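You operate a simulated robot arm through the tools that you are given. There is no shell and no other tool. Be economical: measure what you need, move in short steps, check, and stop when the job is done.

You are at the controls of a simulated robot arm. One attempt, no reset.

TASK
Give the small steel cup a 1-swing dose of grounds in the brass press and tamp it flat.
Fine: the carriage ends out, the green-grip arm shut; spill nothing.
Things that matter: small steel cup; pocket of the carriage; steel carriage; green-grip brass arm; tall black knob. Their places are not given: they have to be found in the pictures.

Only the result counts: the job must be done as asked and must still hold three seconds after the hand-in. Knocking over, shifting, dropping, spilling or breaking anything else fails it.

THE ROBOT
A 7-joint arm with a two-finger parallel gripper, fixed in place. Base frame: the origin is at the foot of the arm, x ahead of it, y to its left, z up. Lengths are in m, angles in degrees, forces in N, time in s.
With the tool pointing down near the work surface it reaches from about 0.3 to 0.7 m from the base axis. Its first joint turns from -66.0 to 66.0 degrees. Payload 1.57 kg.
The TCP is the grasp point between the finger pads, 0.03 m short of the fingertips. In the tool frame z runs along the fingers and y along their closing line. Largest opening 0.11 m; finger width 0.024, thickness 0.012; the body of the gripper, 0.048 by 0.112 m, starts 0.078 m behind the TCP.
Orientation is that of the tool frame in the base frame, as a unit quaternion [x, y, z, w]. With the fingers straight down and closing along the base's y, the tool's x points along the base's -x, its y along +y and its z along -z.

THE INTERFACE
- The arm moves only by the tool send_rows. Its arguments are lists of equal length, an entry for each row: "delta_pos": the shift along the tool's x, y, z in m, a list of three; "angular": the turn, a rotation vector about the tool's x, y, z in degrees, a list of three; "hand": the finger opening in m, from 0 to 0.11. In form: {"delta_pos": [[dx, dy, dz], ...], "angular": [[rx, ry, rz], ...], "hand": [hand, ...]}. A call has 1 to 20 rows; each row is the pose to reach, as a shift and turn from the pose commanded when the call began, along the tool's axes at that moment. Each row takes 0.2 s and may step no farther than 0.05 m and 8.6 degrees from the row before; otherwise, or with a gripper value out of range, the whole call is refused. Where a pose cannot be reached the arm comes as near as it can. A force on the tool above 60 N (or 10 N above the force at the start of the call, whichever is more), or a blocked arm, ends the call early, and 0.2 s more pass. The fingers move at their own pace (about 0.108 m/s each) and stop on an object; they squeeze with about 33 N. The grip force told is the motor's: it shows also when the fingers shut on nothing. Time passes only in rows, and 0.2 s behind the last, so rows that repeat a pose let the fingers close. It gives the time, the measured TCP pose, the force on the tool (base axes), the opening and the grip force at its end, in the units of the frame above (readings bear some noise).
- Cameras (640 x 400 px; columns grow to the right, rows downward): "scene" is fixed at [0.1597, -0.3879, 1.4024]; the picture's right is [0.72, -0.70, 0.00], its down [-0.40, -0.42, -0.81] and it looks along [0.57, 0.58, -0.58] (base axes); focal length 222 px, centre (320, 200). "wrist" rides on the gripper at [-0.036, 0, -0.08] in the tool frame; the picture's right is [0.00, -1.00, 0.00], its down [0.97, 0.00, -0.24] and it looks along [0.24, 0.00, 0.97] (tool axes); focal length 218 px, centre (320, 200).
- grab_frame(camera): a new picture of that camera. It takes no simulated time.
- probe_pixels(camera, pixels): for up to 12 pixels [column, row] of the newest picture of that camera ("zoom" is the newest enlarged one), the place [x, y, z] in the base frame of the surface seen there, good to about 0.003 m, but the place of the scene camera against the robot may be out by one fixed shift of up to 0.025 m in any direction. It takes no simulated time.
- close_up(camera, box): a new picture of the part [left, top, right, bottom] of that camera's present view, enlarged. It takes no simulated time.
- job_done(): hands the job in; it is judged then, once.

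Work in short steps. Measure before you move; look again where a grasp or a placing could have gone wrong, and mend it. You have 80 turns and 54 pictures in all, those below and enlarged ones among them. Open the gripper and draw the arm clear of the work before you hand the job in, unless the task says otherwise; then end with one line.

The tools are called by a JSON object that holds its "op" and its "data". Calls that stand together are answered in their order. send_rows: Moves the arm, as the interface text tells. Its arguments: {"type":"object","properties":{"delta_pos":{"type":"array"},"angular":{"type":"array"},"hand":{"type":"array"}},"required":["delta_pos","angular","hand"]} The other tools are called the same way: grab_frame (camera) takes a picture; probe_pixels (camera, pixels) gives the place of the surface under pixels of a picture; close_up (camera, box) takes an enlarged picture of a part of a camera's view; job_done () hands the job in.

At the start:

```text
clock: 0.0
ee_pos: [0.3503, -0.0813, 1.2905]
tool_rot: [0.0, 1.0, 0.001, 0.0]
wrist_force: [0.7, 0.0, 0.0]
grip_width: 0.11
finger_force: 0.0
```

scene: 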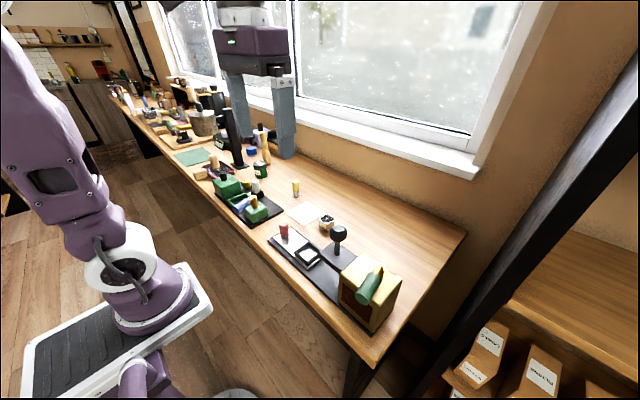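
wrist: 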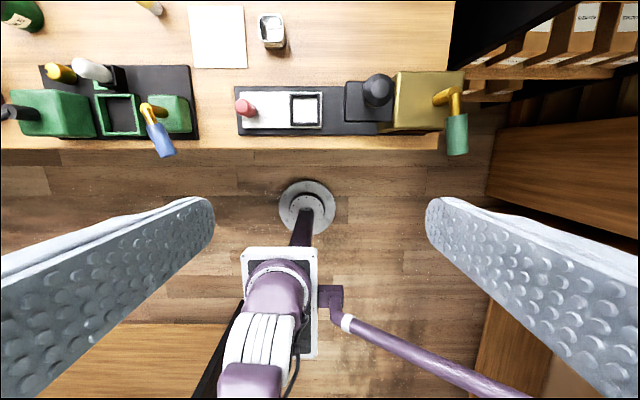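

The wrist view shows the brass press at about (430,100), the black knob at (378,90), the carriage at (285,108) and the steel cup at (272,30). I enlarge both views to see how it works.

{"op": "close_up", "data": {"camera": "wrist", "box": [220, 0, 480, 162]}}

{"op": "close_up", "data": {"camera": "scene", "box": [250, 190, 420, 340]}}

```text
2.46 times, centred on (350, 81) of wrist
```

zoom: 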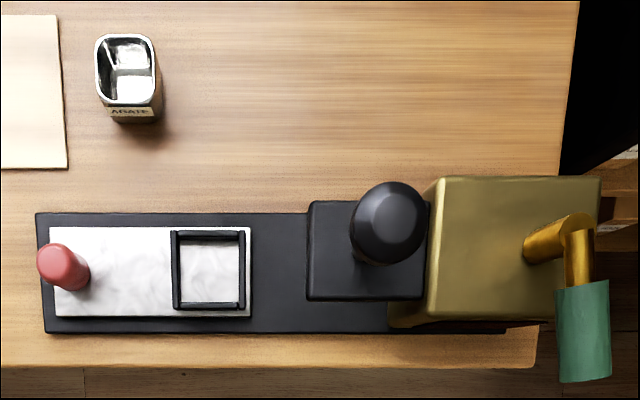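

```text
2.67 times, centred on (335, 265) of scene
```

zoom: 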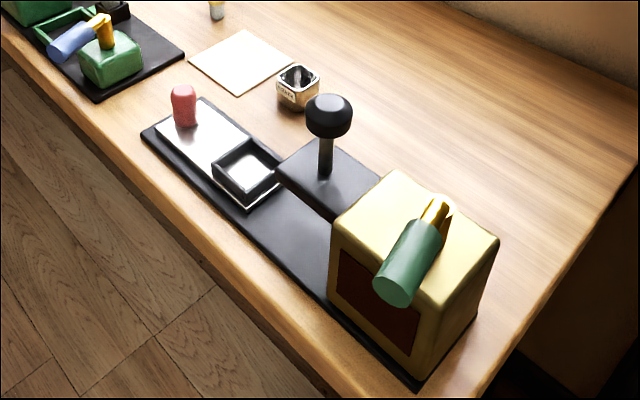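

I probe the key features through the wrist camera.

{"op": "probe_pixels", "data": {"camera": "wrist", "pixels": [[272, 42], [272, 16], [260, 30], [284, 30], [243, 106], [305, 110], [292, 110], [320, 110], [305, 96], [305, 125], [378, 85], [355, 110]]}}

{"op": "probe_pixels", "data": {"camera": "wrist", "pixels": [[405, 85], [420, 120], [438, 99], [455, 95], [456, 118], [456, 135], [456, 153], [270, 108], [232, 108], [238, 134], [272, 35], [340, 40]]}}

{"op": "probe_pixels", "data": {"camera": "scene", "pixels": [[338, 231], [284, 229], [375, 268], [368, 285], [362, 298], [328, 216], [338, 248], [307, 255], [360, 290], [345, 290], [327, 223], [290, 240]]}}

```text
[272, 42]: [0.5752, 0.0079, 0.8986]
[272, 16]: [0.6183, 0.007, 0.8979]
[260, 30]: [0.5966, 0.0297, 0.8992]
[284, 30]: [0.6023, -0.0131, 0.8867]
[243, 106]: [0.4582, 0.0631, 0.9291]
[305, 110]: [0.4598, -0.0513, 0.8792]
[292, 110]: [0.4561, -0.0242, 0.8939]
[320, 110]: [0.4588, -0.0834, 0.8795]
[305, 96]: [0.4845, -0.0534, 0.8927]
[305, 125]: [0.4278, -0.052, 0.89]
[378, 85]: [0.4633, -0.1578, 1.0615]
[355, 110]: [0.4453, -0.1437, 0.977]
```

```text
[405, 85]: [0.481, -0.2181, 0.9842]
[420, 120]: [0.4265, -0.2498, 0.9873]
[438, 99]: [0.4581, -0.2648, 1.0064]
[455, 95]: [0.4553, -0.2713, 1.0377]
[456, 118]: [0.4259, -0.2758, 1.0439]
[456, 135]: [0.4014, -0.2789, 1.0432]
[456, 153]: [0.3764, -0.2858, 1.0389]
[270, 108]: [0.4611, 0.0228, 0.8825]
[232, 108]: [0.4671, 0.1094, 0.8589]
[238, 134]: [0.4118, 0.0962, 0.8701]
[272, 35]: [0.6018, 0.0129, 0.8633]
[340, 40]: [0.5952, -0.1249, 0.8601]
```

```text
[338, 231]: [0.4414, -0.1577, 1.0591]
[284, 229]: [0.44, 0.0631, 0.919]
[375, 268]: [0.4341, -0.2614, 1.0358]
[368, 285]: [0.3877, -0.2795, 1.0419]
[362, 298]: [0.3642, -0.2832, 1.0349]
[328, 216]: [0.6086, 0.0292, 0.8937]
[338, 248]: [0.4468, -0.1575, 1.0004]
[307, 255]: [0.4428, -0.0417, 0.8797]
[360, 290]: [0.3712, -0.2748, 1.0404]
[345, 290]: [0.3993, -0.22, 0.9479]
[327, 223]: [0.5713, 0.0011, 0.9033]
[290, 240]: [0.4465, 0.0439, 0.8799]
```

Scene-camera readings sit about 0.02 in -x of the wrist's. I move over the work for a closer look, staying above the knob (top 1.065).

{"op": "send_rows", "data": {"delta_pos": [[-0.03, 0.02, 0.02], [-0.06, 0.04, 0.05], [-0.09, 0.06, 0.08], [-0.12, 0.08, 0.11], [-0.12, 0.08, 0.11]], "angular": [[0, 0, 0], [0, 0, 0], [0, 0, 0], [0, 0, 0], [0, 0, 0]], "hand": [0.11, 0.11, 0.11, 0.11, 0.11]}}

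{"op": "grab_frame", "data": {"camera": "wrist"}}

```text
clock: 1.2
ee_pos: [0.4674, -0.0002, 1.1797]
tool_rot: [0.0, 1.0, 0.0, -0.001]
wrist_force: [0.9, 0.4, -1.0]
grip_width: 0.1103
finger_force: 0.0
```

```text
49 pictures are left
```

wrist: 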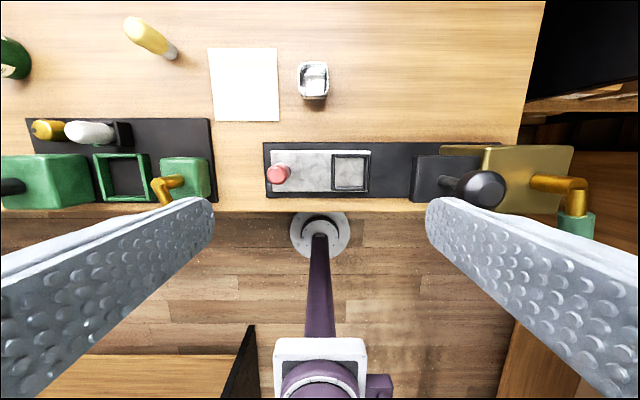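

The cup is at (313,80), the pocket at (350,172), the knob at (482,187). I enlarge these areas for detail.

{"op": "close_up", "data": {"camera": "wrist", "box": [250, 50, 410, 210]}}

{"op": "close_up", "data": {"camera": "scene", "box": [310, 210, 420, 330]}}

{"op": "probe_pixels", "data": {"camera": "wrist", "pixels": [[303, 80], [325, 80], [313, 64], [313, 93], [334, 172], [367, 172], [350, 156], [350, 189], [350, 172], [279, 173], [484, 187], [430, 180]]}}

```text
2.50 times, centred on (330, 130) of wrist
```

zoom: 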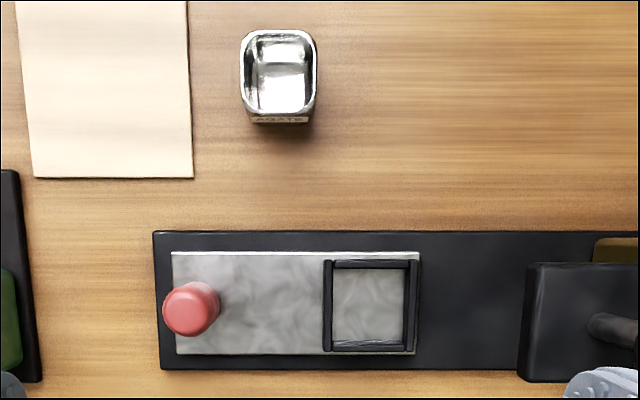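

```text
3.33 times, centred on (365, 270) of scene
```

zoom: 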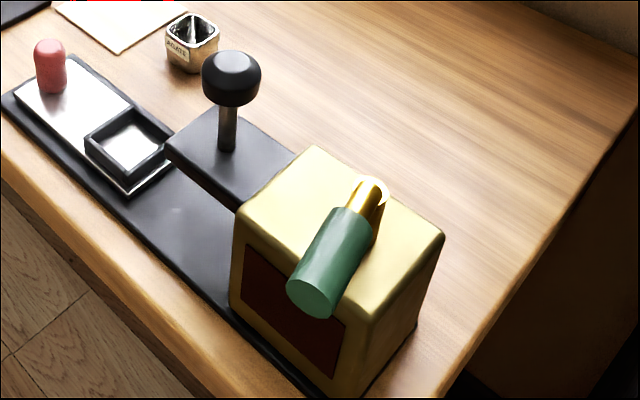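

```text
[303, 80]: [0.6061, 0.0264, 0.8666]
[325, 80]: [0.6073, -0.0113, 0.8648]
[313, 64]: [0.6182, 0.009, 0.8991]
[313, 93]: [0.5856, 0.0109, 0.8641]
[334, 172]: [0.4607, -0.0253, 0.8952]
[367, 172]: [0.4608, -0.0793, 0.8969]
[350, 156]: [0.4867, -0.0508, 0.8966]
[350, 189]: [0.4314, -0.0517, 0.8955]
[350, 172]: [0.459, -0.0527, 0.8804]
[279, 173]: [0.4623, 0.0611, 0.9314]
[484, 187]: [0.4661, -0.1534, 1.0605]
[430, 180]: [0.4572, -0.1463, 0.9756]
```

Cup centre is about (0.597, 0.009) with its rim at 0.899 and about 0.045 wide. The pocket's inner width is about 0.049, centred near (0.459,-0.052), floor 0.880, wall tops 0.896. I move over the cup for a precise look.

{"op": "send_rows", "data": {"delta_pos": [[-0.03, 0.002, 0.03], [-0.06, 0.004, 0.06], [-0.09, 0.006, 0.09], [-0.13, 0.009, 0.12], [-0.13, 0.009, 0.12]], "angular": [[0, 0, 0], [0, 0, 0], [0, 0, 0], [0, 0, 0], [0, 0, 0]], "hand": [0.11, 0.11, 0.11, 0.11, 0.11]}}

{"op": "close_up", "data": {"camera": "wrist", "box": [240, 120, 400, 280]}}

```text
clock: 2.4
ee_pos: [0.6027, 0.0069, 1.062]
tool_rot: [0.001, 1.0, 0.0, 0.0]
wrist_force: [-0.1, -0.4, -1.3]
grip_width: 0.1098
finger_force: 0.0
```

```text
2.50 times, centred on (320, 200) of wrist
```

zoom: 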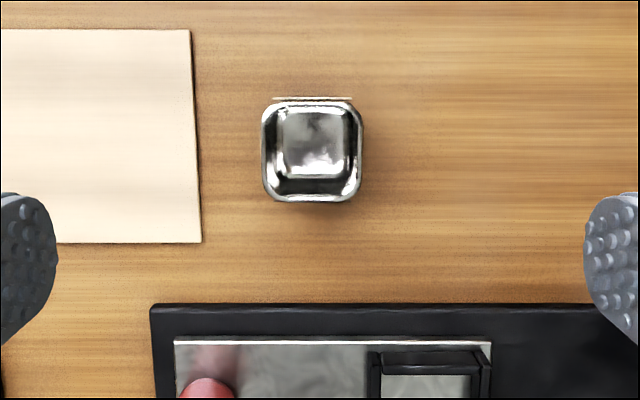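

The cup rim spans zoom (262..363, 98..202), squared with the frame. I probe points on the rim for the centre.

{"op": "probe_pixels", "data": {"camera": "zoom", "pixels": [[265, 150], [360, 150], [312, 104], [312, 198], [312, 135], [420, 150], [360, 165], [265, 165]]}}

```text
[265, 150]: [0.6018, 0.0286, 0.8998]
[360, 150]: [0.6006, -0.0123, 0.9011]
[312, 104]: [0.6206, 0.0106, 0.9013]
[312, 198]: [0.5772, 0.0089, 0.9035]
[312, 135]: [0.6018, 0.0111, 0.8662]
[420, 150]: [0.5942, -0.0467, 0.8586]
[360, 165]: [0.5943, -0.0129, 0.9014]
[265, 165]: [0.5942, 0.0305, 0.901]
```

Cup centre is (0.599, 0.009), rim 0.901. I descend to TCP z about 0.912, with fingertips 0.02 above the table so they clear the pocket walls later, and read the pose before closing.

{"op": "send_rows", "data": {"delta_pos": [[0.001, 0.0, 0.04], [0.001, 0.0, 0.08], [0.001, 0.0, 0.12], [0.001, 0.0, 0.148], [0.001, 0.0, 0.148]], "angular": [[0, 0, 0], [0, 0, 0], [0, 0, 0], [0, 0, 0], [0, 0, 0]], "hand": [0.11, 0.11, 0.11, 0.11, 0.11]}}

{"op": "grab_frame", "data": {"camera": "wrist"}}

```text
clock: 3.6
ee_pos: [0.5973, 0.0059, 0.9117]
tool_rot: [0.0, 1.0, 0.0, 0.0]
wrist_force: [0.1, 0.3, 0.5]
grip_width: 0.1099
finger_force: 0.0
```

```text
45 pictures are left
```

wrist: 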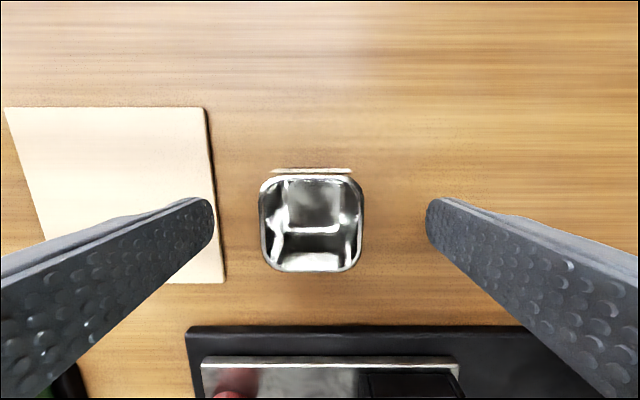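

The fingers straddle the cup, whose centre (312,222) is about 3 mm toward +y of the finger midline. I shift 3 mm and close.

{"op": "send_rows", "data": {"delta_pos": [[0, 0.0033, 0], [0, 0.0033, 0], [0, 0.0033, 0], [0, 0.0033, 0], [0, 0.0033, 0]], "angular": [[0, 0, 0], [0, 0, 0], [0, 0, 0], [0, 0, 0], [0, 0, 0]], "hand": [0.11, 0.06, 0.04, 0.035, 0.035]}}

```text
clock: 4.8
ee_pos: [0.5983, 0.0094, 0.9124]
tool_rot: [0.0, 1.0, 0.001, 0.0]
wrist_force: [0.5, 0.2, -0.3]
grip_width: 0.0451
finger_force: 32.9
```

The cup is held (opening 0.0451). I lift 0.08 and carry it above the pocket.

{"op": "send_rows", "data": {"delta_pos": [[0, 0, -0.03], [0, 0, -0.06], [0.01, -0.005, -0.08], [0.045, -0.02, -0.08], [0.08, -0.035, -0.08], [0.115, -0.05, -0.08], [0.139, -0.061, -0.08], [0.139, -0.061, -0.08]], "angular": [[0, 0, 0], [0, 0, 0], [0, 0, 0], [0, 0, 0], [0, 0, 0], [0, 0, 0], [0, 0, 0], [0, 0, 0]], "hand": [0.035, 0.035, 0.035, 0.035, 0.035, 0.035, 0.035, 0.035]}}

{"op": "grab_frame", "data": {"camera": "wrist"}}

```text
clock: 6.6
ee_pos: [0.4618, -0.0485, 0.9934]
tool_rot: [-0.001, 1.0, 0.0, 0.0]
wrist_force: [0.6, 0.3, -0.6]
grip_width: 0.0447
finger_force: 33.3
```

```text
44 pictures are left
```

wrist: 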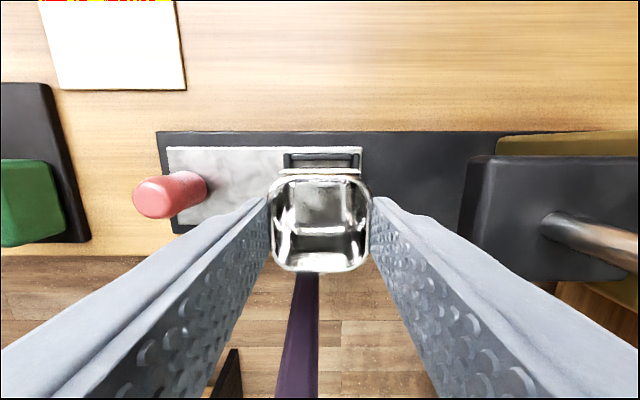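

The pocket's far wall shows at (284..361,158) behind the cup. I probe that wall for exact alignment.

{"op": "close_up", "data": {"camera": "wrist", "box": [256, 125, 384, 205]}}

```text
5.00 times, centred on (320, 165) of wrist
```

zoom: 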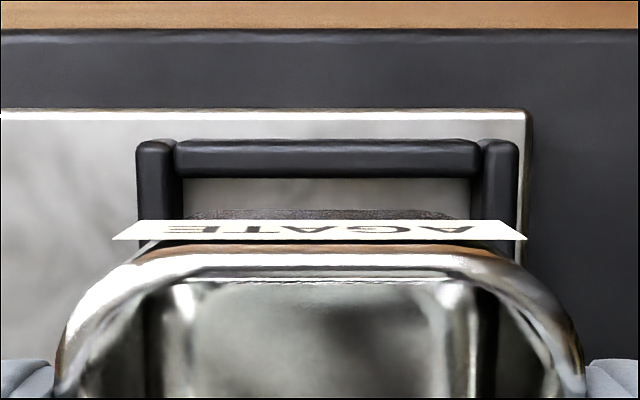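

I probe the walls here: left wall (160,170), right wall (500,170), far wall (320,160).

{"op": "probe_pixels", "data": {"camera": "zoom", "pixels": [[155, 170], [500, 170], [320, 148], [320, 172], [320, 195], [140, 190], [514, 190], [182, 190], [472, 190], [320, 222]]}}

```text
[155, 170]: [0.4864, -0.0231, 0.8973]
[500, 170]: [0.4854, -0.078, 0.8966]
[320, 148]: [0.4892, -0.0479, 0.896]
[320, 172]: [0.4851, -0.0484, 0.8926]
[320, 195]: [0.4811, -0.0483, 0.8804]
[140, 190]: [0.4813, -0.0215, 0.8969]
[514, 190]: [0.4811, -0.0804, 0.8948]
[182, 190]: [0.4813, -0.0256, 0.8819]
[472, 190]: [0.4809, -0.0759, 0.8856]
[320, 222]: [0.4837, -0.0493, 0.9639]
```

Pocket centre is about (0.4595,-0.0507), and the cup sits about 1 mm off in x and y. I correct that and lower by 0.060 into the pocket.

{"op": "send_rows", "data": {"delta_pos": [[0.001, -0.0012, 0.0], [0.001, -0.0012, 0.02], [0.001, -0.0012, 0.035], [0.001, -0.0012, 0.045], [0.001, -0.0012, 0.052], [0.001, -0.0012, 0.057], [0.001, -0.0012, 0.06], [0.001, -0.0012, 0.06]], "angular": [[0, 0, 0], [0, 0, 0], [0, 0, 0], [0, 0, 0], [0, 0, 0], [0, 0, 0], [0, 0, 0], [0, 0, 0]], "hand": [0.035, 0.035, 0.035, 0.035, 0.035, 0.035, 0.035, 0.035]}}

{"op": "grab_frame", "data": {"camera": "wrist"}}

{"op": "close_up", "data": {"camera": "scene", "box": [260, 200, 360, 280]}}

```text
clock: 8.4
ee_pos: [0.4606, -0.0517, 0.9337]
tool_rot: [0.001, 1.0, 0.0, 0.001]
wrist_force: [-8.6, -2.3, 32.6]
grip_width: 0.0448
finger_force: 33.1
```

```text
42 pictures are left
```

wrist: 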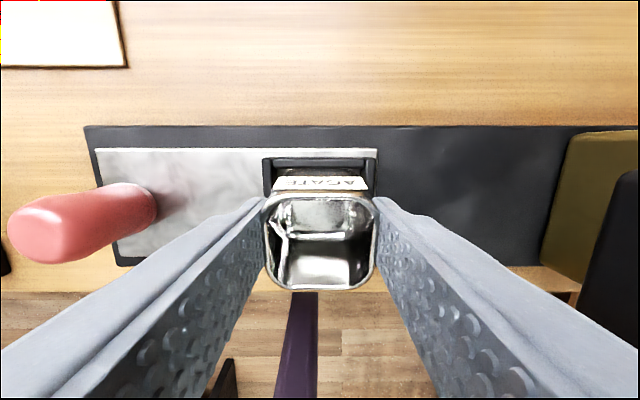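

```text
5.00 times, centred on (310, 240) of scene
```

zoom: 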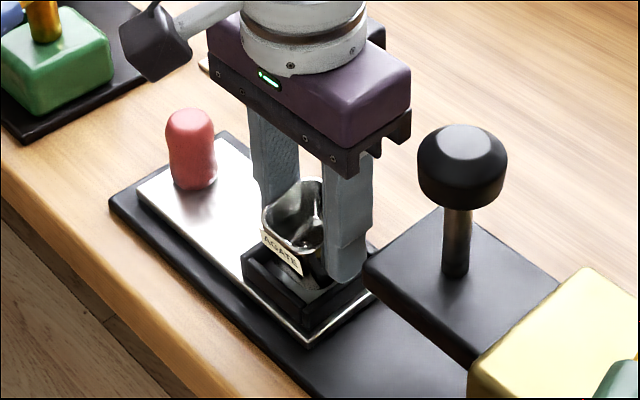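

There is 33 N upward and -8.6 N in x, so either the cup touches the floor or a wall catches it. I probe the rim height and the gap.

{"op": "close_up", "data": {"camera": "wrist", "box": [240, 140, 400, 300]}}

{"op": "probe_pixels", "data": {"camera": "wrist", "pixels": [[320, 198], [320, 286], [270, 245], [370, 245], [320, 165], [320, 160], [320, 176], [320, 190], [320, 173]]}}

{"op": "probe_pixels", "data": {"camera": "scene", "pixels": [[313, 240]]}}

```text
2.50 times, centred on (320, 220) of wrist
```

zoom: 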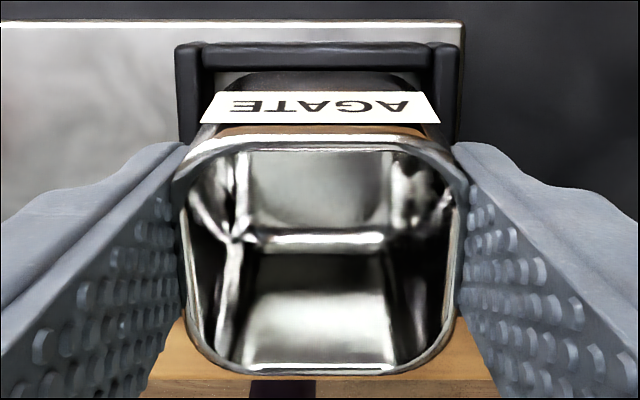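

```text
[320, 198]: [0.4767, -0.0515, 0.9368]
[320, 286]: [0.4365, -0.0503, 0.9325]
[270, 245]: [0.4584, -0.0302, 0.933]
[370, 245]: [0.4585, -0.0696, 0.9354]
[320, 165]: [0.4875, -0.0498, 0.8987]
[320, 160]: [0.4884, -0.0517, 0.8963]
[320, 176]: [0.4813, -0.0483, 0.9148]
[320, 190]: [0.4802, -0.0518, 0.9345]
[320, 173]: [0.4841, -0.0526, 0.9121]
```

```text
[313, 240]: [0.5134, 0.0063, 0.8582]
```

The rim is at 0.935 against TCP 0.934, so the cup slid up about 10 mm in the fingers and is standing on the near wall, about 2.5 mm too far in -x. I lift 15 mm, shift +x, and look again.

{"op": "send_rows", "data": {"delta_pos": [[0, 0, -0.008], [0, 0, -0.02], [-0.0025, 0, -0.02], [-0.0025, 0, -0.02]], "angular": [[0, 0, 0], [0, 0, 0], [0, 0, 0], [0, 0, 0]], "hand": [0.035, 0.035, 0.035, 0.035]}}

{"op": "close_up", "data": {"camera": "wrist", "box": [240, 130, 400, 290]}}

{"op": "close_up", "data": {"camera": "scene", "box": [280, 220, 350, 270]}}

```text
clock: 9.4
ee_pos: [0.4641, -0.0511, 0.954]
tool_rot: [0.0, 1.0, -0.001, 0.0]
wrist_force: [0.2, -1.1, -0.9]
grip_width: 0.0452
finger_force: 33.0
```

```text
2.50 times, centred on (320, 210) of wrist
```

zoom: 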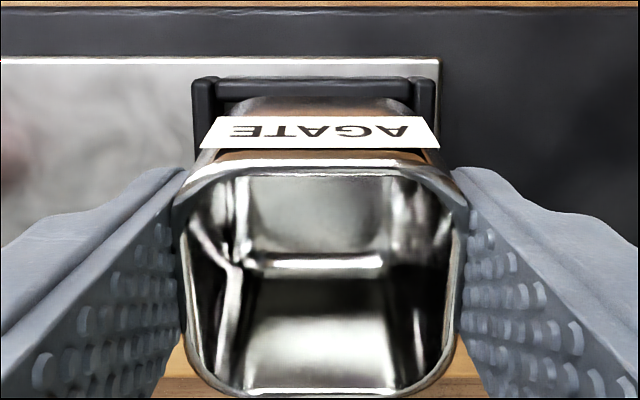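

```text
8.00 times, centred on (315, 245) of scene
```

zoom: 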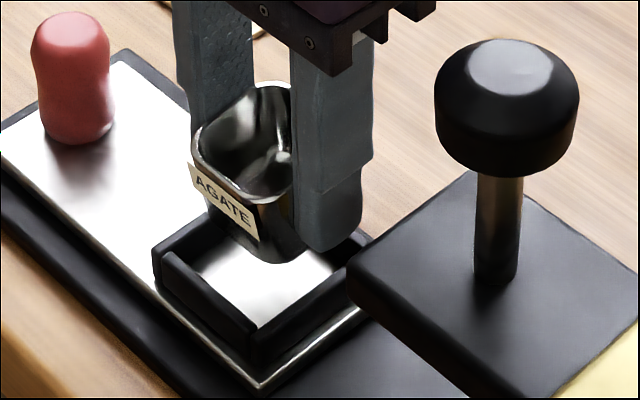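

I check the cup for tilt and centring: rim far (zoom 320,170), rim near (320,390), and the pocket wall.

{"op": "probe_pixels", "data": {"camera": "wrist", "pixels": [[320, 199], [320, 197], [320, 283], [320, 286], [320, 182], [320, 174], [320, 165], [291, 165], [363, 165], [270, 240], [370, 240], [320, 171]]}}

{"op": "probe_pixels", "data": {"camera": "zoom", "pixels": [[230, 175], [275, 262], [215, 180], [255, 235], [200, 290], [250, 340], [310, 310], [180, 255]]}}

```text
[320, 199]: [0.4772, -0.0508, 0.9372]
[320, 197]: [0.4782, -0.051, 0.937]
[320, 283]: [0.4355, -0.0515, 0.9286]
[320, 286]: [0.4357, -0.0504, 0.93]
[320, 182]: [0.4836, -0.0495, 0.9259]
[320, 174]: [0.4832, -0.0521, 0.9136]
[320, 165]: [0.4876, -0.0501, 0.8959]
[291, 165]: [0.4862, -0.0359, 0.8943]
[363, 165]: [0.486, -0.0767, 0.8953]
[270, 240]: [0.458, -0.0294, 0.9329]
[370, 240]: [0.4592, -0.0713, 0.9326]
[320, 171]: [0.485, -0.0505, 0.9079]
```

```text
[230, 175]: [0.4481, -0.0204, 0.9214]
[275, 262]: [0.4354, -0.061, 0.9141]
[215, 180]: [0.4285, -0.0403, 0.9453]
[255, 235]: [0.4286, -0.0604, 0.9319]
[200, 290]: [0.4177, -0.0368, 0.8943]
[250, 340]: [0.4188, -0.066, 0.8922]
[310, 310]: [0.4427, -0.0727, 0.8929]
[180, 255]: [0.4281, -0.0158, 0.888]
```

Those wrist probes refer to the older frame, so I take a fresh wrist frame and probe again for tilt.

{"op": "grab_frame", "data": {"camera": "wrist"}}

{"op": "probe_pixels", "data": {"camera": "wrist", "pixels": [[320, 198], [320, 195], [300, 198], [320, 284], [320, 287], [310, 287], [320, 175], [320, 186], [320, 163], [320, 171], [267, 240], [373, 240]]}}

```text
37 pictures are left
```

wrist: 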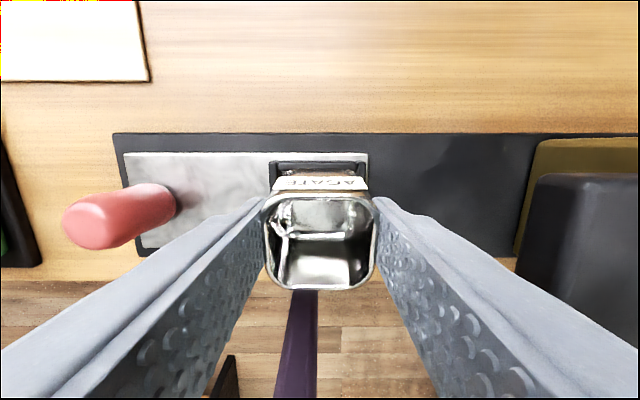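

```text
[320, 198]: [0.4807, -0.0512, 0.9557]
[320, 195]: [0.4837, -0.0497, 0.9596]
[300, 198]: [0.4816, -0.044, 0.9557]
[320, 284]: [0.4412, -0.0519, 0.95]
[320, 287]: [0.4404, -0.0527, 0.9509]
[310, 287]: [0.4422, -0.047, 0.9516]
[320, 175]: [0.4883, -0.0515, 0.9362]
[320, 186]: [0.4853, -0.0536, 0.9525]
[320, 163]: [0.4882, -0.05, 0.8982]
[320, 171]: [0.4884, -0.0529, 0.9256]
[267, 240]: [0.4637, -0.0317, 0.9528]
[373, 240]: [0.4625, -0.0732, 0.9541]
```

The cup is pitched about 7° (near rim 0.9505, far 0.9565), so it was the far wall that caught it. I carry it back to its old table spot to set it flat and regrip cleanly.

{"op": "send_rows", "data": {"delta_pos": [[0, 0, -0.03], [-0.01, 0.005, -0.05], [-0.05, 0.02, -0.05], [-0.09, 0.04, -0.05], [-0.135, 0.06, -0.05], [-0.135, 0.06, -0.03], [-0.135, 0.06, 0.0], [-0.135, 0.06, 0.025], [-0.135, 0.06, 0.04], [-0.135, 0.06, 0.044], [-0.135, 0.06, 0.044]], "angular": [[0, 0, 0], [0, 0, 0], [0, 0, 0], [0, 0, 0], [0, 0, 0], [0, 0, 0], [0, 0, 0], [0, 0, 0], [0, 0, 0], [0, 0, 0], [0, 0, 0]], "hand": [0.035, 0.035, 0.035, 0.035, 0.035, 0.035, 0.035, 0.035, 0.035, 0.035, 0.035]}}

{"op": "grab_frame", "data": {"camera": "wrist"}}

{"op": "probe_pixels", "data": {"camera": "wrist", "pixels": [[320, 198], [320, 195], [320, 284], [320, 287], [320, 175], [320, 120], [320, 171], [267, 240], [373, 240]]}}

```text
clock: 11.8
ee_pos: [0.5973, 0.0106, 0.9087]
tool_rot: [-0.001, 1.0, 0.0, -0.001]
wrist_force: [-0.2, -0.6, -0.7]
grip_width: 0.045
finger_force: 33.4
```

```text
36 pictures are left
```

wrist: 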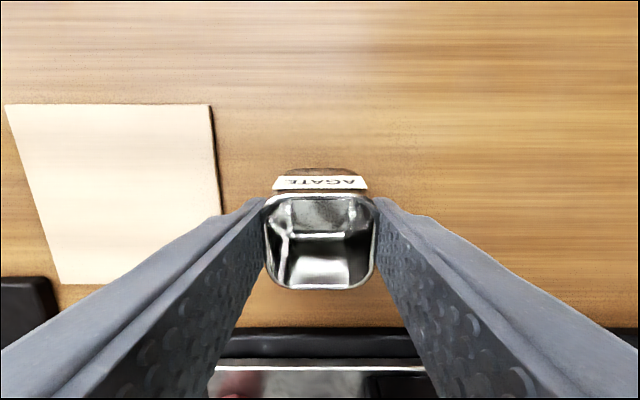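

```text
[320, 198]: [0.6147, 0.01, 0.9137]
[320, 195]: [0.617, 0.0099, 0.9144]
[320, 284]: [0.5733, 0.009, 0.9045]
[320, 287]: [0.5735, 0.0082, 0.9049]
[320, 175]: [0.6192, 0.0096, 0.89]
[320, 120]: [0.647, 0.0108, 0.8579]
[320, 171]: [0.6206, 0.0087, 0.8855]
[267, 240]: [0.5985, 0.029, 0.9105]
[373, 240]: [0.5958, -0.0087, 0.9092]
```

Near bottom edge is about 3–4 mm above the table. I lower 4 mm and release so the cup settles flat.

{"op": "send_rows", "data": {"delta_pos": [[0, 0, 0.004], [0, 0, 0.006], [0, 0, 0.006], [0, 0, 0.006], [0, 0, 0.006], [0, 0, 0.006]], "angular": [[0, 0, 0], [0, 0, 0], [0, 0, 0], [0, 0, 0], [0, 0, 0], [0, 0, 0]], "hand": [0.035, 0.035, 0.05, 0.07, 0.09, 0.09]}}

{"op": "grab_frame", "data": {"camera": "wrist"}}

{"op": "probe_pixels", "data": {"camera": "wrist", "pixels": [[315, 172], [315, 178], [315, 181], [315, 266], [315, 270], [315, 275], [265, 225], [365, 225]]}}

```text
clock: 13.2
ee_pos: [0.5982, 0.0099, 0.9019]
tool_rot: [0.0, 1.0, 0.0, 0.001]
wrist_force: [-0.5, -1.1, 0.2]
grip_width: 0.09
finger_force: 0.1
```

```text
35 pictures are left
```

wrist: 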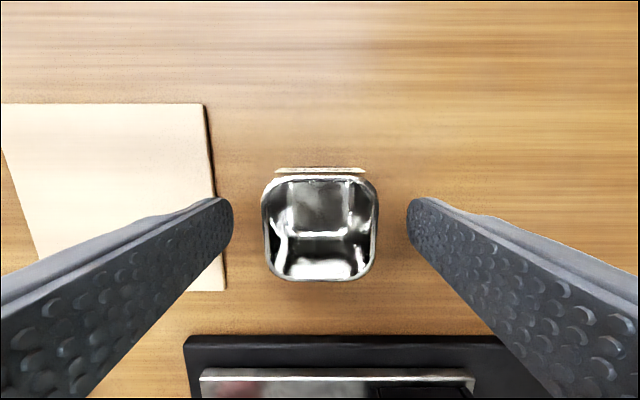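

```text
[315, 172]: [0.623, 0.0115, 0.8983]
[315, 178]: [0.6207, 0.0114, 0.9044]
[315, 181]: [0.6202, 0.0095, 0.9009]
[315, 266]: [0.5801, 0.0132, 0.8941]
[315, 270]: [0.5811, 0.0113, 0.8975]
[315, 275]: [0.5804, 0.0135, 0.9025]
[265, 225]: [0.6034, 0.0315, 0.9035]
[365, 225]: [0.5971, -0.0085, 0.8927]
```

The cup stands flat again at about (0.600, 0.0105). I centre the fingers on it (+2 mm in x), raise to tips 0.02 above the table, and regrip.

{"op": "send_rows", "data": {"delta_pos": [[-0.002, 0, -0.01], [-0.002, 0, -0.01], [-0.002, 0, -0.01], [-0.002, 0, -0.01], [-0.002, 0, -0.01], [-0.002, 0, -0.01]], "angular": [[0, 0, 0], [0, 0, 0], [0, 0, 0], [0, 0, 0], [0, 0, 0], [0, 0, 0]], "hand": [0.09, 0.09, 0.06, 0.04, 0.035, 0.035]}}

{"op": "send_rows", "data": {"delta_pos": [[0, 0, -0.03], [0, 0, -0.06], [0.01, -0.005, -0.06], [0.045, -0.02, -0.06], [0.08, -0.035, -0.06], [0.115, -0.05, -0.06], [0.14, -0.061, -0.06], [0.14, -0.061, -0.04], [0.14, -0.061, -0.025], [0.14, -0.061, -0.025]], "angular": [[0, 0, 0], [0, 0, 0], [0, 0, 0], [0, 0, 0], [0, 0, 0], [0, 0, 0], [0, 0, 0], [0, 0, 0], [0, 0, 0], [0, 0, 0]], "hand": [0.035, 0.035, 0.035, 0.035, 0.035, 0.035, 0.035, 0.035, 0.035, 0.035]}}

{"op": "close_up", "data": {"camera": "wrist", "box": [256, 140, 384, 220]}}

{"op": "close_up", "data": {"camera": "scene", "box": [280, 220, 350, 270]}}

```text
clock: 14.6
ee_pos: [0.6011, 0.0086, 0.912]
tool_rot: [-0.001, 1.0, 0.0, 0.0]
wrist_force: [0.4, 0.9, 1.3]
grip_width: 0.0452
finger_force: 33.0
```

```text
clock: 16.8
ee_pos: [0.4613, -0.0519, 0.9383]
tool_rot: [-0.001, 1.0, 0.0, 0.001]
wrist_force: [2.0, -0.8, 29.8]
grip_width: 0.0455
finger_force: 33.0
```

```text
5.00 times, centred on (320, 180) of wrist
```

zoom: 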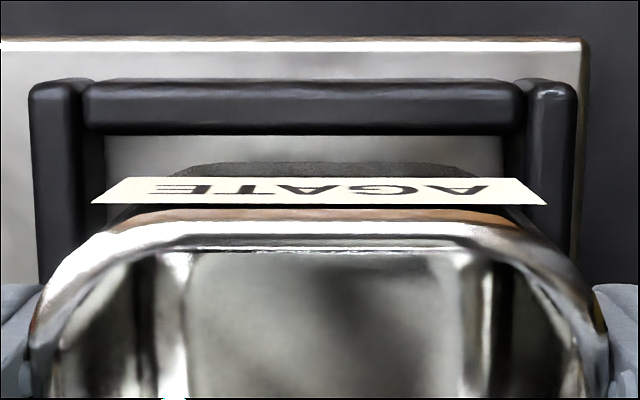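

```text
8.00 times, centred on (315, 245) of scene
```

zoom: 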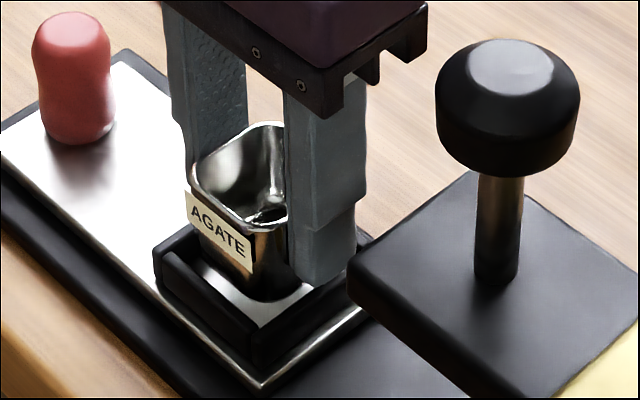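

The cup touches early (30 N at 0.938) with free gaps in x on both sides, and in y the pocket (zoom 30..577, centre 303) lies about 1.8 mm to +y of the cup (318). It is catching a side wall, so I lift a little, shift +y 1.8 mm, and look.

{"op": "send_rows", "data": {"delta_pos": [[0, 0, -0.01], [0, 0.0018, -0.01], [0, 0.0018, -0.01]], "angular": [[0, 0, 0], [0, 0, 0], [0, 0, 0]], "hand": [0.035, 0.035, 0.035]}}

{"op": "grab_frame", "data": {"camera": "wrist"}}

{"op": "close_up", "data": {"camera": "wrist", "box": [256, 130, 384, 210]}}

{"op": "probe_pixels", "data": {"camera": "wrist", "pixels": [[320, 175], [320, 181], [320, 184], [320, 270], [320, 275], [320, 278], [320, 282], [320, 165], [320, 160], [265, 225], [375, 225], [320, 171]]}}

```text
clock: 17.6
ee_pos: [0.4597, -0.0496, 0.9484]
tool_rot: [-0.001, 1.0, 0.001, 0.001]
wrist_force: [0.3, 0.3, 0.1]
grip_width: 0.0452
finger_force: 33.4
```

```text
32 pictures are left
```

wrist: 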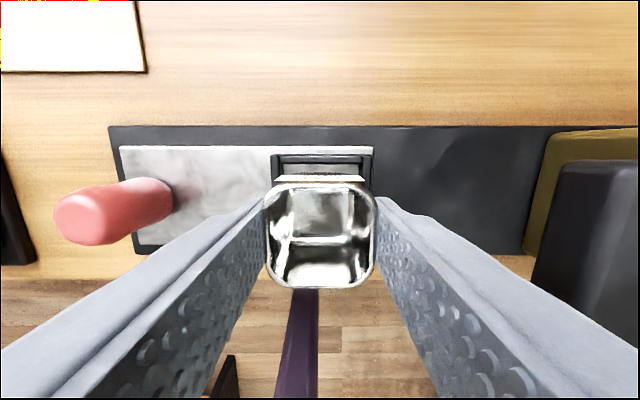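

```text
5.00 times, centred on (320, 170) of wrist
```

zoom: 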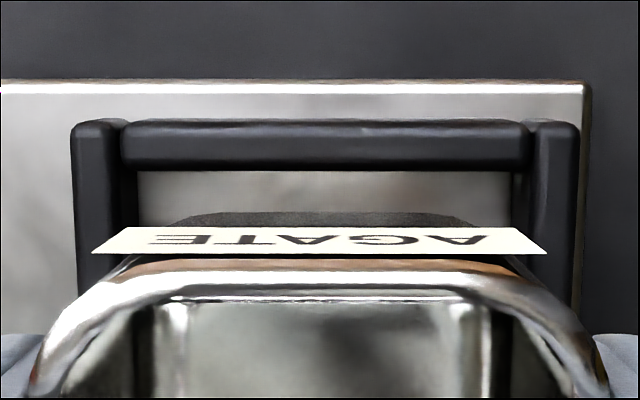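

```text
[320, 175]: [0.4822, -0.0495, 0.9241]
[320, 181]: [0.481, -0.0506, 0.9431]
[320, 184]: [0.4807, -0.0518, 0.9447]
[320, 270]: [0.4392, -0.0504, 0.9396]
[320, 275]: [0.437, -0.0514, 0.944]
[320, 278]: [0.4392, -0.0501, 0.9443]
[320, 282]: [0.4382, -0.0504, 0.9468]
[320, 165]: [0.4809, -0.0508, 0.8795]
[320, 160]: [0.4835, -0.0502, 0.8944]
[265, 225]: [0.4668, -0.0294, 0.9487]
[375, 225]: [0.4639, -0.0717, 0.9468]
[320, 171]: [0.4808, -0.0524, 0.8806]
```

The cup is level, with its bottom at about 0.904. The pixels put the pocket centre about 1.3 mm to +x and 0.8 mm to -y of the cup, so I correct and lower in small steps to about 8 mm inside.

{"op": "send_rows", "data": {"delta_pos": [[-0.0013, -0.0008, 0], [-0.0013, -0.0008, 0.004], [-0.0013, -0.0008, 0.008], [-0.0013, -0.0008, 0.012], [-0.0013, -0.0008, 0.014], [-0.0013, -0.0008, 0.014]], "angular": [[0, 0, 0], [0, 0, 0], [0, 0, 0], [0, 0, 0], [0, 0, 0], [0, 0, 0]], "hand": [0.035, 0.035, 0.035, 0.035, 0.035, 0.035]}}

{"op": "close_up", "data": {"camera": "wrist", "box": [240, 130, 400, 290]}}

{"op": "probe_pixels", "data": {"camera": "zoom", "pixels": [[320, 152], [320, 158], [320, 385], [320, 392], [200, 300], [460, 300], [320, 100]]}}

```text
clock: 19.0
ee_pos: [0.4609, -0.0505, 0.9333]
tool_rot: [0.001, 1.0, 0.0, 0.0]
wrist_force: [-0.8, -0.1, -0.6]
grip_width: 0.045
finger_force: 32.8
```

```text
2.50 times, centred on (320, 210) of wrist
```

zoom: 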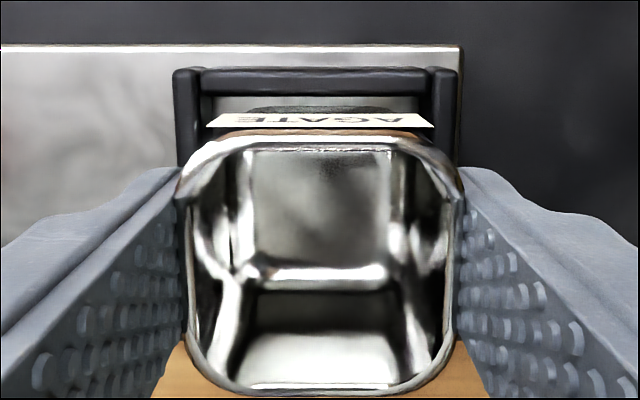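

```text
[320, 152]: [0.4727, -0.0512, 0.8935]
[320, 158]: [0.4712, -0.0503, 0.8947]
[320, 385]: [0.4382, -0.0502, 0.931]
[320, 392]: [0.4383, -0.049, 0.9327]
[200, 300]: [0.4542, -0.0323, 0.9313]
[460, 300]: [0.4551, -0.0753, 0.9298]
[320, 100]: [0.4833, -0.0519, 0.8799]
```

No force, and the rim is at 0.931 so the bottom (0.890) is inside the walls. I lower 5 mm more and release.

{"op": "send_rows", "data": {"delta_pos": [[0, 0, 0.002], [0, 0, 0.005], [0, 0, 0.005], [0, 0, 0.005], [0, 0, 0.005], [0, 0, 0.005]], "angular": [[0, 0, 0], [0, 0, 0], [0, 0, 0], [0, 0, 0], [0, 0, 0], [0, 0, 0]], "hand": [0.035, 0.035, 0.05, 0.065, 0.075, 0.075]}}

{"op": "close_up", "data": {"camera": "wrist", "box": [240, 130, 400, 290]}}

{"op": "probe_pixels", "data": {"camera": "zoom", "pixels": [[320, 138], [320, 125], [320, 330], [320, 340], [205, 230], [440, 230], [320, 100]]}}

```text
clock: 20.4
ee_pos: [0.4609, -0.0519, 0.929]
tool_rot: [0.001, 1.0, 0.0, 0.0]
wrist_force: [-0.4, 0.1, -0.2]
grip_width: 0.0752
finger_force: 0.1
```

```text
2.50 times, centred on (320, 210) of wrist
```

zoom: 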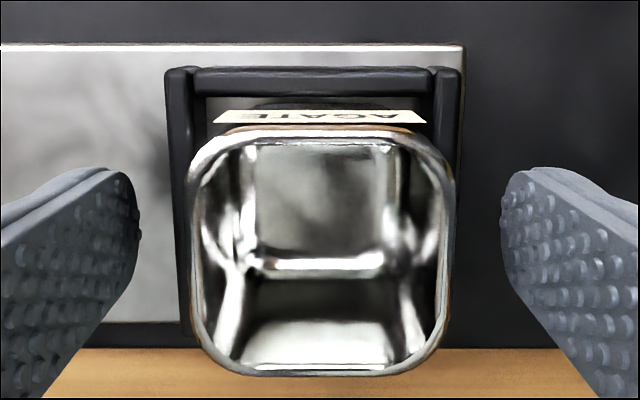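

```text
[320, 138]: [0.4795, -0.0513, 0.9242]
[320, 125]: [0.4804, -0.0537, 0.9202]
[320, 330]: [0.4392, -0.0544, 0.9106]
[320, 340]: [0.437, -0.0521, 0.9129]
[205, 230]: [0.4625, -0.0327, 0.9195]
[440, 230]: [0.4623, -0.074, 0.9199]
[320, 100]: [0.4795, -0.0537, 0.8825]
```

The cup is seated, with its rim level at about 0.921. I raise the arm clear and study the plate and hopper to plan the carriage travel.

{"op": "send_rows", "data": {"delta_pos": [[0, 0, -0.03], [0, 0, -0.07], [0, 0.02, -0.11], [0, 0.06, -0.13], [0, 0.1, -0.13], [0, 0.112, -0.13], [0, 0.112, -0.13]], "angular": [[0, 0, 0], [0, 0, 0], [0, 0, 0], [0, 0, 0], [0, 0, 0], [0, 0, 0], [0, 0, 0]], "hand": [0.075, 0.075, 0.075, 0.075, 0.075, 0.075, 0.075]}}

{"op": "close_up", "data": {"camera": "scene", "box": [260, 210, 420, 330]}}

{"op": "probe_pixels", "data": {"camera": "zoom", "pixels": [[235, 155], [290, 200], [325, 130], [290, 208], [330, 270], [410, 355], [340, 215], [430, 390], [360, 300], [310, 240], [505, 250], [405, 210]]}}

```text
clock: 22.0
ee_pos: [0.4619, 0.0594, 1.0584]
tool_rot: [0.0, 1.0, 0.0, 0.0]
wrist_force: [-0.7, 0.0, 0.0]
grip_width: 0.0749
finger_force: 0.0
```

```text
3.33 times, centred on (340, 270) of scene
```

zoom: 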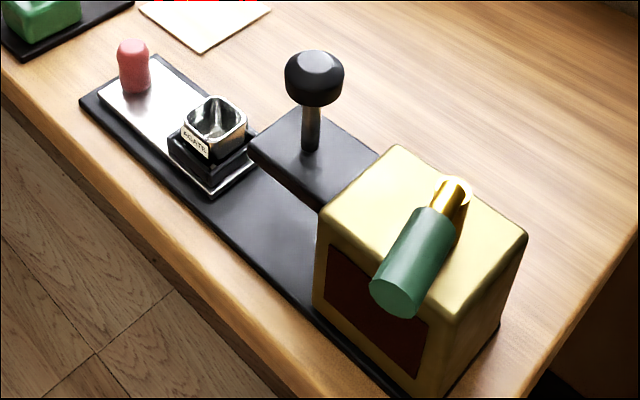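

```text
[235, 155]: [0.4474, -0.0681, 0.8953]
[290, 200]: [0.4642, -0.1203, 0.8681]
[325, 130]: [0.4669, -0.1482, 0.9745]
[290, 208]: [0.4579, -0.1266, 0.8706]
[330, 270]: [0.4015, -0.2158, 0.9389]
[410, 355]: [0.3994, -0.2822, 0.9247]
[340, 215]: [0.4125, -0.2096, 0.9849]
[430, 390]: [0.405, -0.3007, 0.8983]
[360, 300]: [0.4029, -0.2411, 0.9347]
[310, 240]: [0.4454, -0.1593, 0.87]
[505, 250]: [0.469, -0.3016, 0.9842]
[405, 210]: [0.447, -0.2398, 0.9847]
```

The pocket will likely have to go about 0.2 m toward -y, which takes the red handle to the edge of the plate. A pose tilted 45° with the fingers closing along x should grip it there, so I check the neighbouring green press's heights and turn the tool -90° at this safe height.

{"op": "grab_frame", "data": {"camera": "scene"}}

{"op": "probe_pixels", "data": {"camera": "scene", "pixels": [[257, 207], [254, 195], [240, 197], [228, 184], [262, 170], [284, 229], [248, 205], [215, 165]]}}

{"op": "send_rows", "data": {"delta_pos": [[0, 0, 0], [0, 0, 0], [0, 0, 0], [0, 0, 0], [0, 0, 0], [0, 0, 0], [0, 0, 0], [0, 0, 0], [0, 0, 0], [0, 0, 0], [0, 0, 0], [0, 0, 0]], "angular": [[0, 0, -8.2], [0, 0, -16.4], [0, 0, -24.6], [0, 0, -32.8], [0, 0, -41], [0, 0, -49.2], [0, 0, -57.4], [0, 0, -65.6], [0, 0, -73.8], [0, 0, -82], [0, 0, -90], [0, 0, -90]], "hand": [0.075, 0.075, 0.075, 0.075, 0.075, 0.075, 0.075, 0.075, 0.075, 0.075, 0.075, 0.075]}}

```text
27 pictures are left
```

scene: 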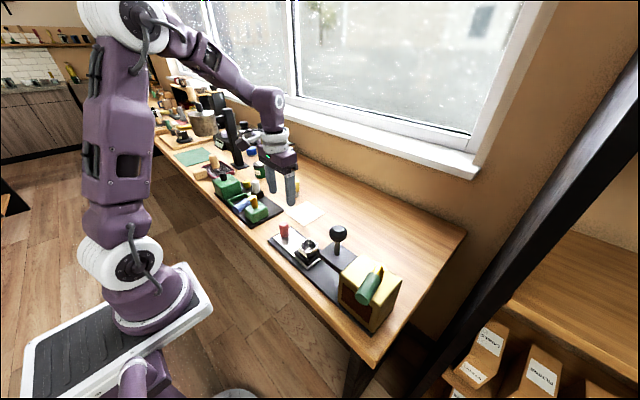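

```text
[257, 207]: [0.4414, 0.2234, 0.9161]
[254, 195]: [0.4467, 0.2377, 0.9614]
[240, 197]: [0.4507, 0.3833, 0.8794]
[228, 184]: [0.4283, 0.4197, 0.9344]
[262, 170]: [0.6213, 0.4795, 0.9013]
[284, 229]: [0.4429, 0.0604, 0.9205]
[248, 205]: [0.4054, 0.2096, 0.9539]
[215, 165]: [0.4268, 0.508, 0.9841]
```

```text
clock: 24.6
ee_pos: [0.4617, 0.0604, 1.0593]
tool_rot: [0.708, -0.706, 0.0, 0.0]
wrist_force: [0.2, 0.1, -0.5]
grip_width: 0.0749
finger_force: 0.0
```

The green press's nearest part (y≈0.22) tops out at 0.96, well below the tilted hand. I now tilt 45° so the fingers point down and toward -y.

{"op": "send_rows", "data": {"delta_pos": [[0, 0, 0], [0, 0, 0], [0, 0, 0], [0, 0, 0], [0, 0, 0], [0, 0, 0], [0, 0, 0]], "angular": [[0, 7.5, 0], [0, 15, 0], [0, 22.5, 0], [0, 30, 0], [0, 37.5, 0], [0, 45, 0], [0, 45, 0]], "hand": [0.075, 0.075, 0.075, 0.075, 0.075, 0.075, 0.075]}}

{"op": "grab_frame", "data": {"camera": "wrist"}}

```text
clock: 26.2
ee_pos: [0.4614, 0.061, 1.0584]
tool_rot: [0.653, -0.653, 0.272, 0.271]
wrist_force: [-0.8, 0.4, -0.5]
grip_width: 0.075
finger_force: 0.0
```

```text
26 pictures are left
```

wrist: 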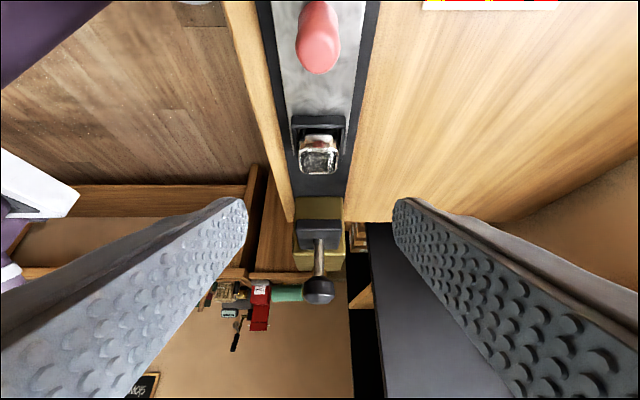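

The pose was reached, with the fingers pointing at the press. I enlarge the press region to see under the plate.

{"op": "close_up", "data": {"camera": "wrist", "box": [260, 0, 380, 310]}}

{"op": "probe_pixels", "data": {"camera": "wrist", "pixels": [[318, 40], [318, 20], [318, 5], [318, 62], [318, 210], [318, 223], [318, 240], [318, 250], [318, 262], [319, 290], [305, 255], [290, 294]]}}

```text
1.29 times, centred on (320, 155) of wrist
```

zoom: 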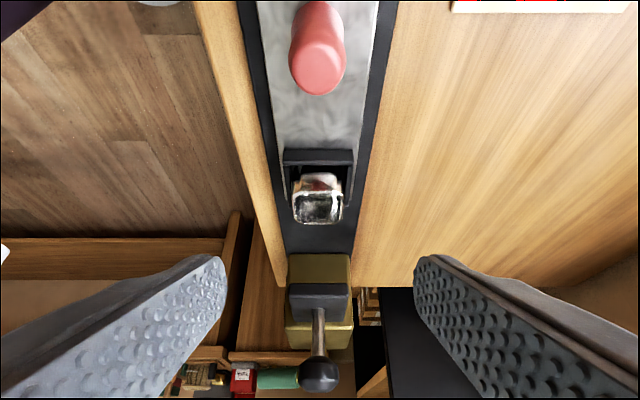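

```text
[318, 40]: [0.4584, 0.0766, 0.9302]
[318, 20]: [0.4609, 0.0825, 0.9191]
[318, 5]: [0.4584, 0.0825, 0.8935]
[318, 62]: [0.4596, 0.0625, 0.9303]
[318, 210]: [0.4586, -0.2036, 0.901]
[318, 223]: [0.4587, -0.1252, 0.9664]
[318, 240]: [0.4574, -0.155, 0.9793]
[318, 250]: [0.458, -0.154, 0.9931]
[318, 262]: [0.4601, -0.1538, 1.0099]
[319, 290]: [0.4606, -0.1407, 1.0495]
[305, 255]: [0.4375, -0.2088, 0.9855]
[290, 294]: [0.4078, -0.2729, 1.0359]
```

The brass box's face is closed below the plate (y≈-0.204), so dosing and tamping both happen under the plate. The travel is only about 0.10 until the carriage meets the box, and a vertical grip will do, so I untilt.

{"op": "send_rows", "data": {"delta_pos": [[0, 0, 0], [0, 0, 0], [0, 0, 0], [0, 0, 0], [0, 0, 0], [0, 0, 0], [0, 0, 0]], "angular": [[0, -7.5, 0], [0, -15, 0], [0, -22.5, 0], [0, -30, 0], [0, -37.5, 0], [0, -45, 0], [0, -45, 0]], "hand": [0.075, 0.075, 0.075, 0.075, 0.075, 0.075, 0.075]}}

{"op": "grab_frame", "data": {"camera": "wrist"}}

```text
clock: 27.8
ee_pos: [0.4599, 0.0617, 1.0587]
tool_rot: [0.708, -0.706, 0.0, -0.001]
wrist_force: [-0.1, -0.3, -0.4]
grip_width: 0.0752
finger_force: 0.0
```

```text
24 pictures are left
```

wrist: 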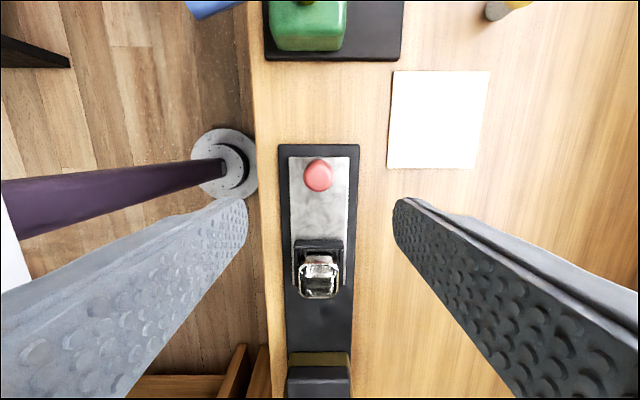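

The handle top is at (318,176); I probe it.

{"op": "probe_pixels", "data": {"camera": "wrist", "pixels": [[318, 165], [318, 176], [318, 188], [306, 176], [330, 176]]}}

```text
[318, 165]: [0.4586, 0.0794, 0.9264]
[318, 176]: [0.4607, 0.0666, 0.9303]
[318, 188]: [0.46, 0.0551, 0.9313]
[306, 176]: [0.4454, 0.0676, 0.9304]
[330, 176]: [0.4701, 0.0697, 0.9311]
```

Handle centre is (0.459, 0.067), top 0.931. I descend to z≈0.919 and close on it.

{"op": "send_rows", "data": {"delta_pos": [[-0.006, 0.001, 0.04], [-0.006, 0.001, 0.08], [-0.006, 0.001, 0.12], [-0.006, 0.001, 0.139], [-0.006, 0.001, 0.139], [-0.006, 0.001, 0.139], [-0.006, 0.001, 0.139], [-0.006, 0.001, 0.139]], "angular": [[0, 0, 0], [0, 0, 0], [0, 0, 0], [0, 0, 0], [0, 0, 0], [0, 0, 0], [0, 0, 0], [0, 0, 0]], "hand": [0.075, 0.075, 0.075, 0.075, 0.075, 0.04, 0.02, 0.015]}}

```text
clock: 29.6
ee_pos: [0.4595, 0.065, 0.9175]
tool_rot: [0.707, -0.707, -0.001, 0.001]
wrist_force: [-16.4, 2.5, -5.1]
grip_width: 0.0317
finger_force: 40.2
```

The grip is on the handle (0.0317) with a sideways reading of -16 N, so I ease 1.5 mm in -x and check.

{"op": "send_rows", "data": {"delta_pos": [[0, 0.001, 0], [0, 0.0015, 0], [0, 0.0015, 0]], "angular": [[0, 0, 0], [0, 0, 0], [0, 0, 0]], "hand": [0.015, 0.015, 0.015]}}

```text
clock: 30.4
ee_pos: [0.4597, 0.0655, 0.9193]
tool_rot: [-0.707, 0.707, -0.001, -0.001]
wrist_force: [-4.5, -11.4, -27.5]
grip_width: 0.0317
finger_force: 40.3
```

The forces are modest. I slide the carriage toward -y by 0.06 in gentle steps.

{"op": "send_rows", "data": {"delta_pos": [[0.005, 0, 0], [0.012, 0, 0], [0.02, 0, 0], [0.028, 0, 0], [0.036, 0, 0], [0.044, 0, 0], [0.052, 0, 0], [0.06, 0, 0], [0.06, 0, 0]], "angular": [[0, 0, 0], [0, 0, 0], [0, 0, 0], [0, 0, 0], [0, 0, 0], [0, 0, 0], [0, 0, 0], [0, 0, 0], [0, 0, 0]], "hand": [0.015, 0.015, 0.015, 0.015, 0.015, 0.015, 0.015, 0.015, 0.015]}}

{"op": "close_up", "data": {"camera": "scene", "box": [270, 210, 400, 310]}}

```text
clock: 32.4
ee_pos: [0.4601, 0.0057, 0.9201]
tool_rot: [0.708, -0.706, 0.002, -0.002]
wrist_force: [25.0, 1.5, 30.3]
grip_width: 0.0317
finger_force: 40.3
```

```text
4.00 times, centred on (335, 260) of scene
```

zoom: 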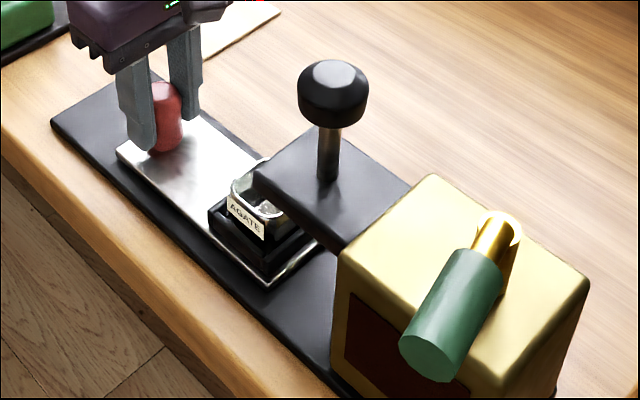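

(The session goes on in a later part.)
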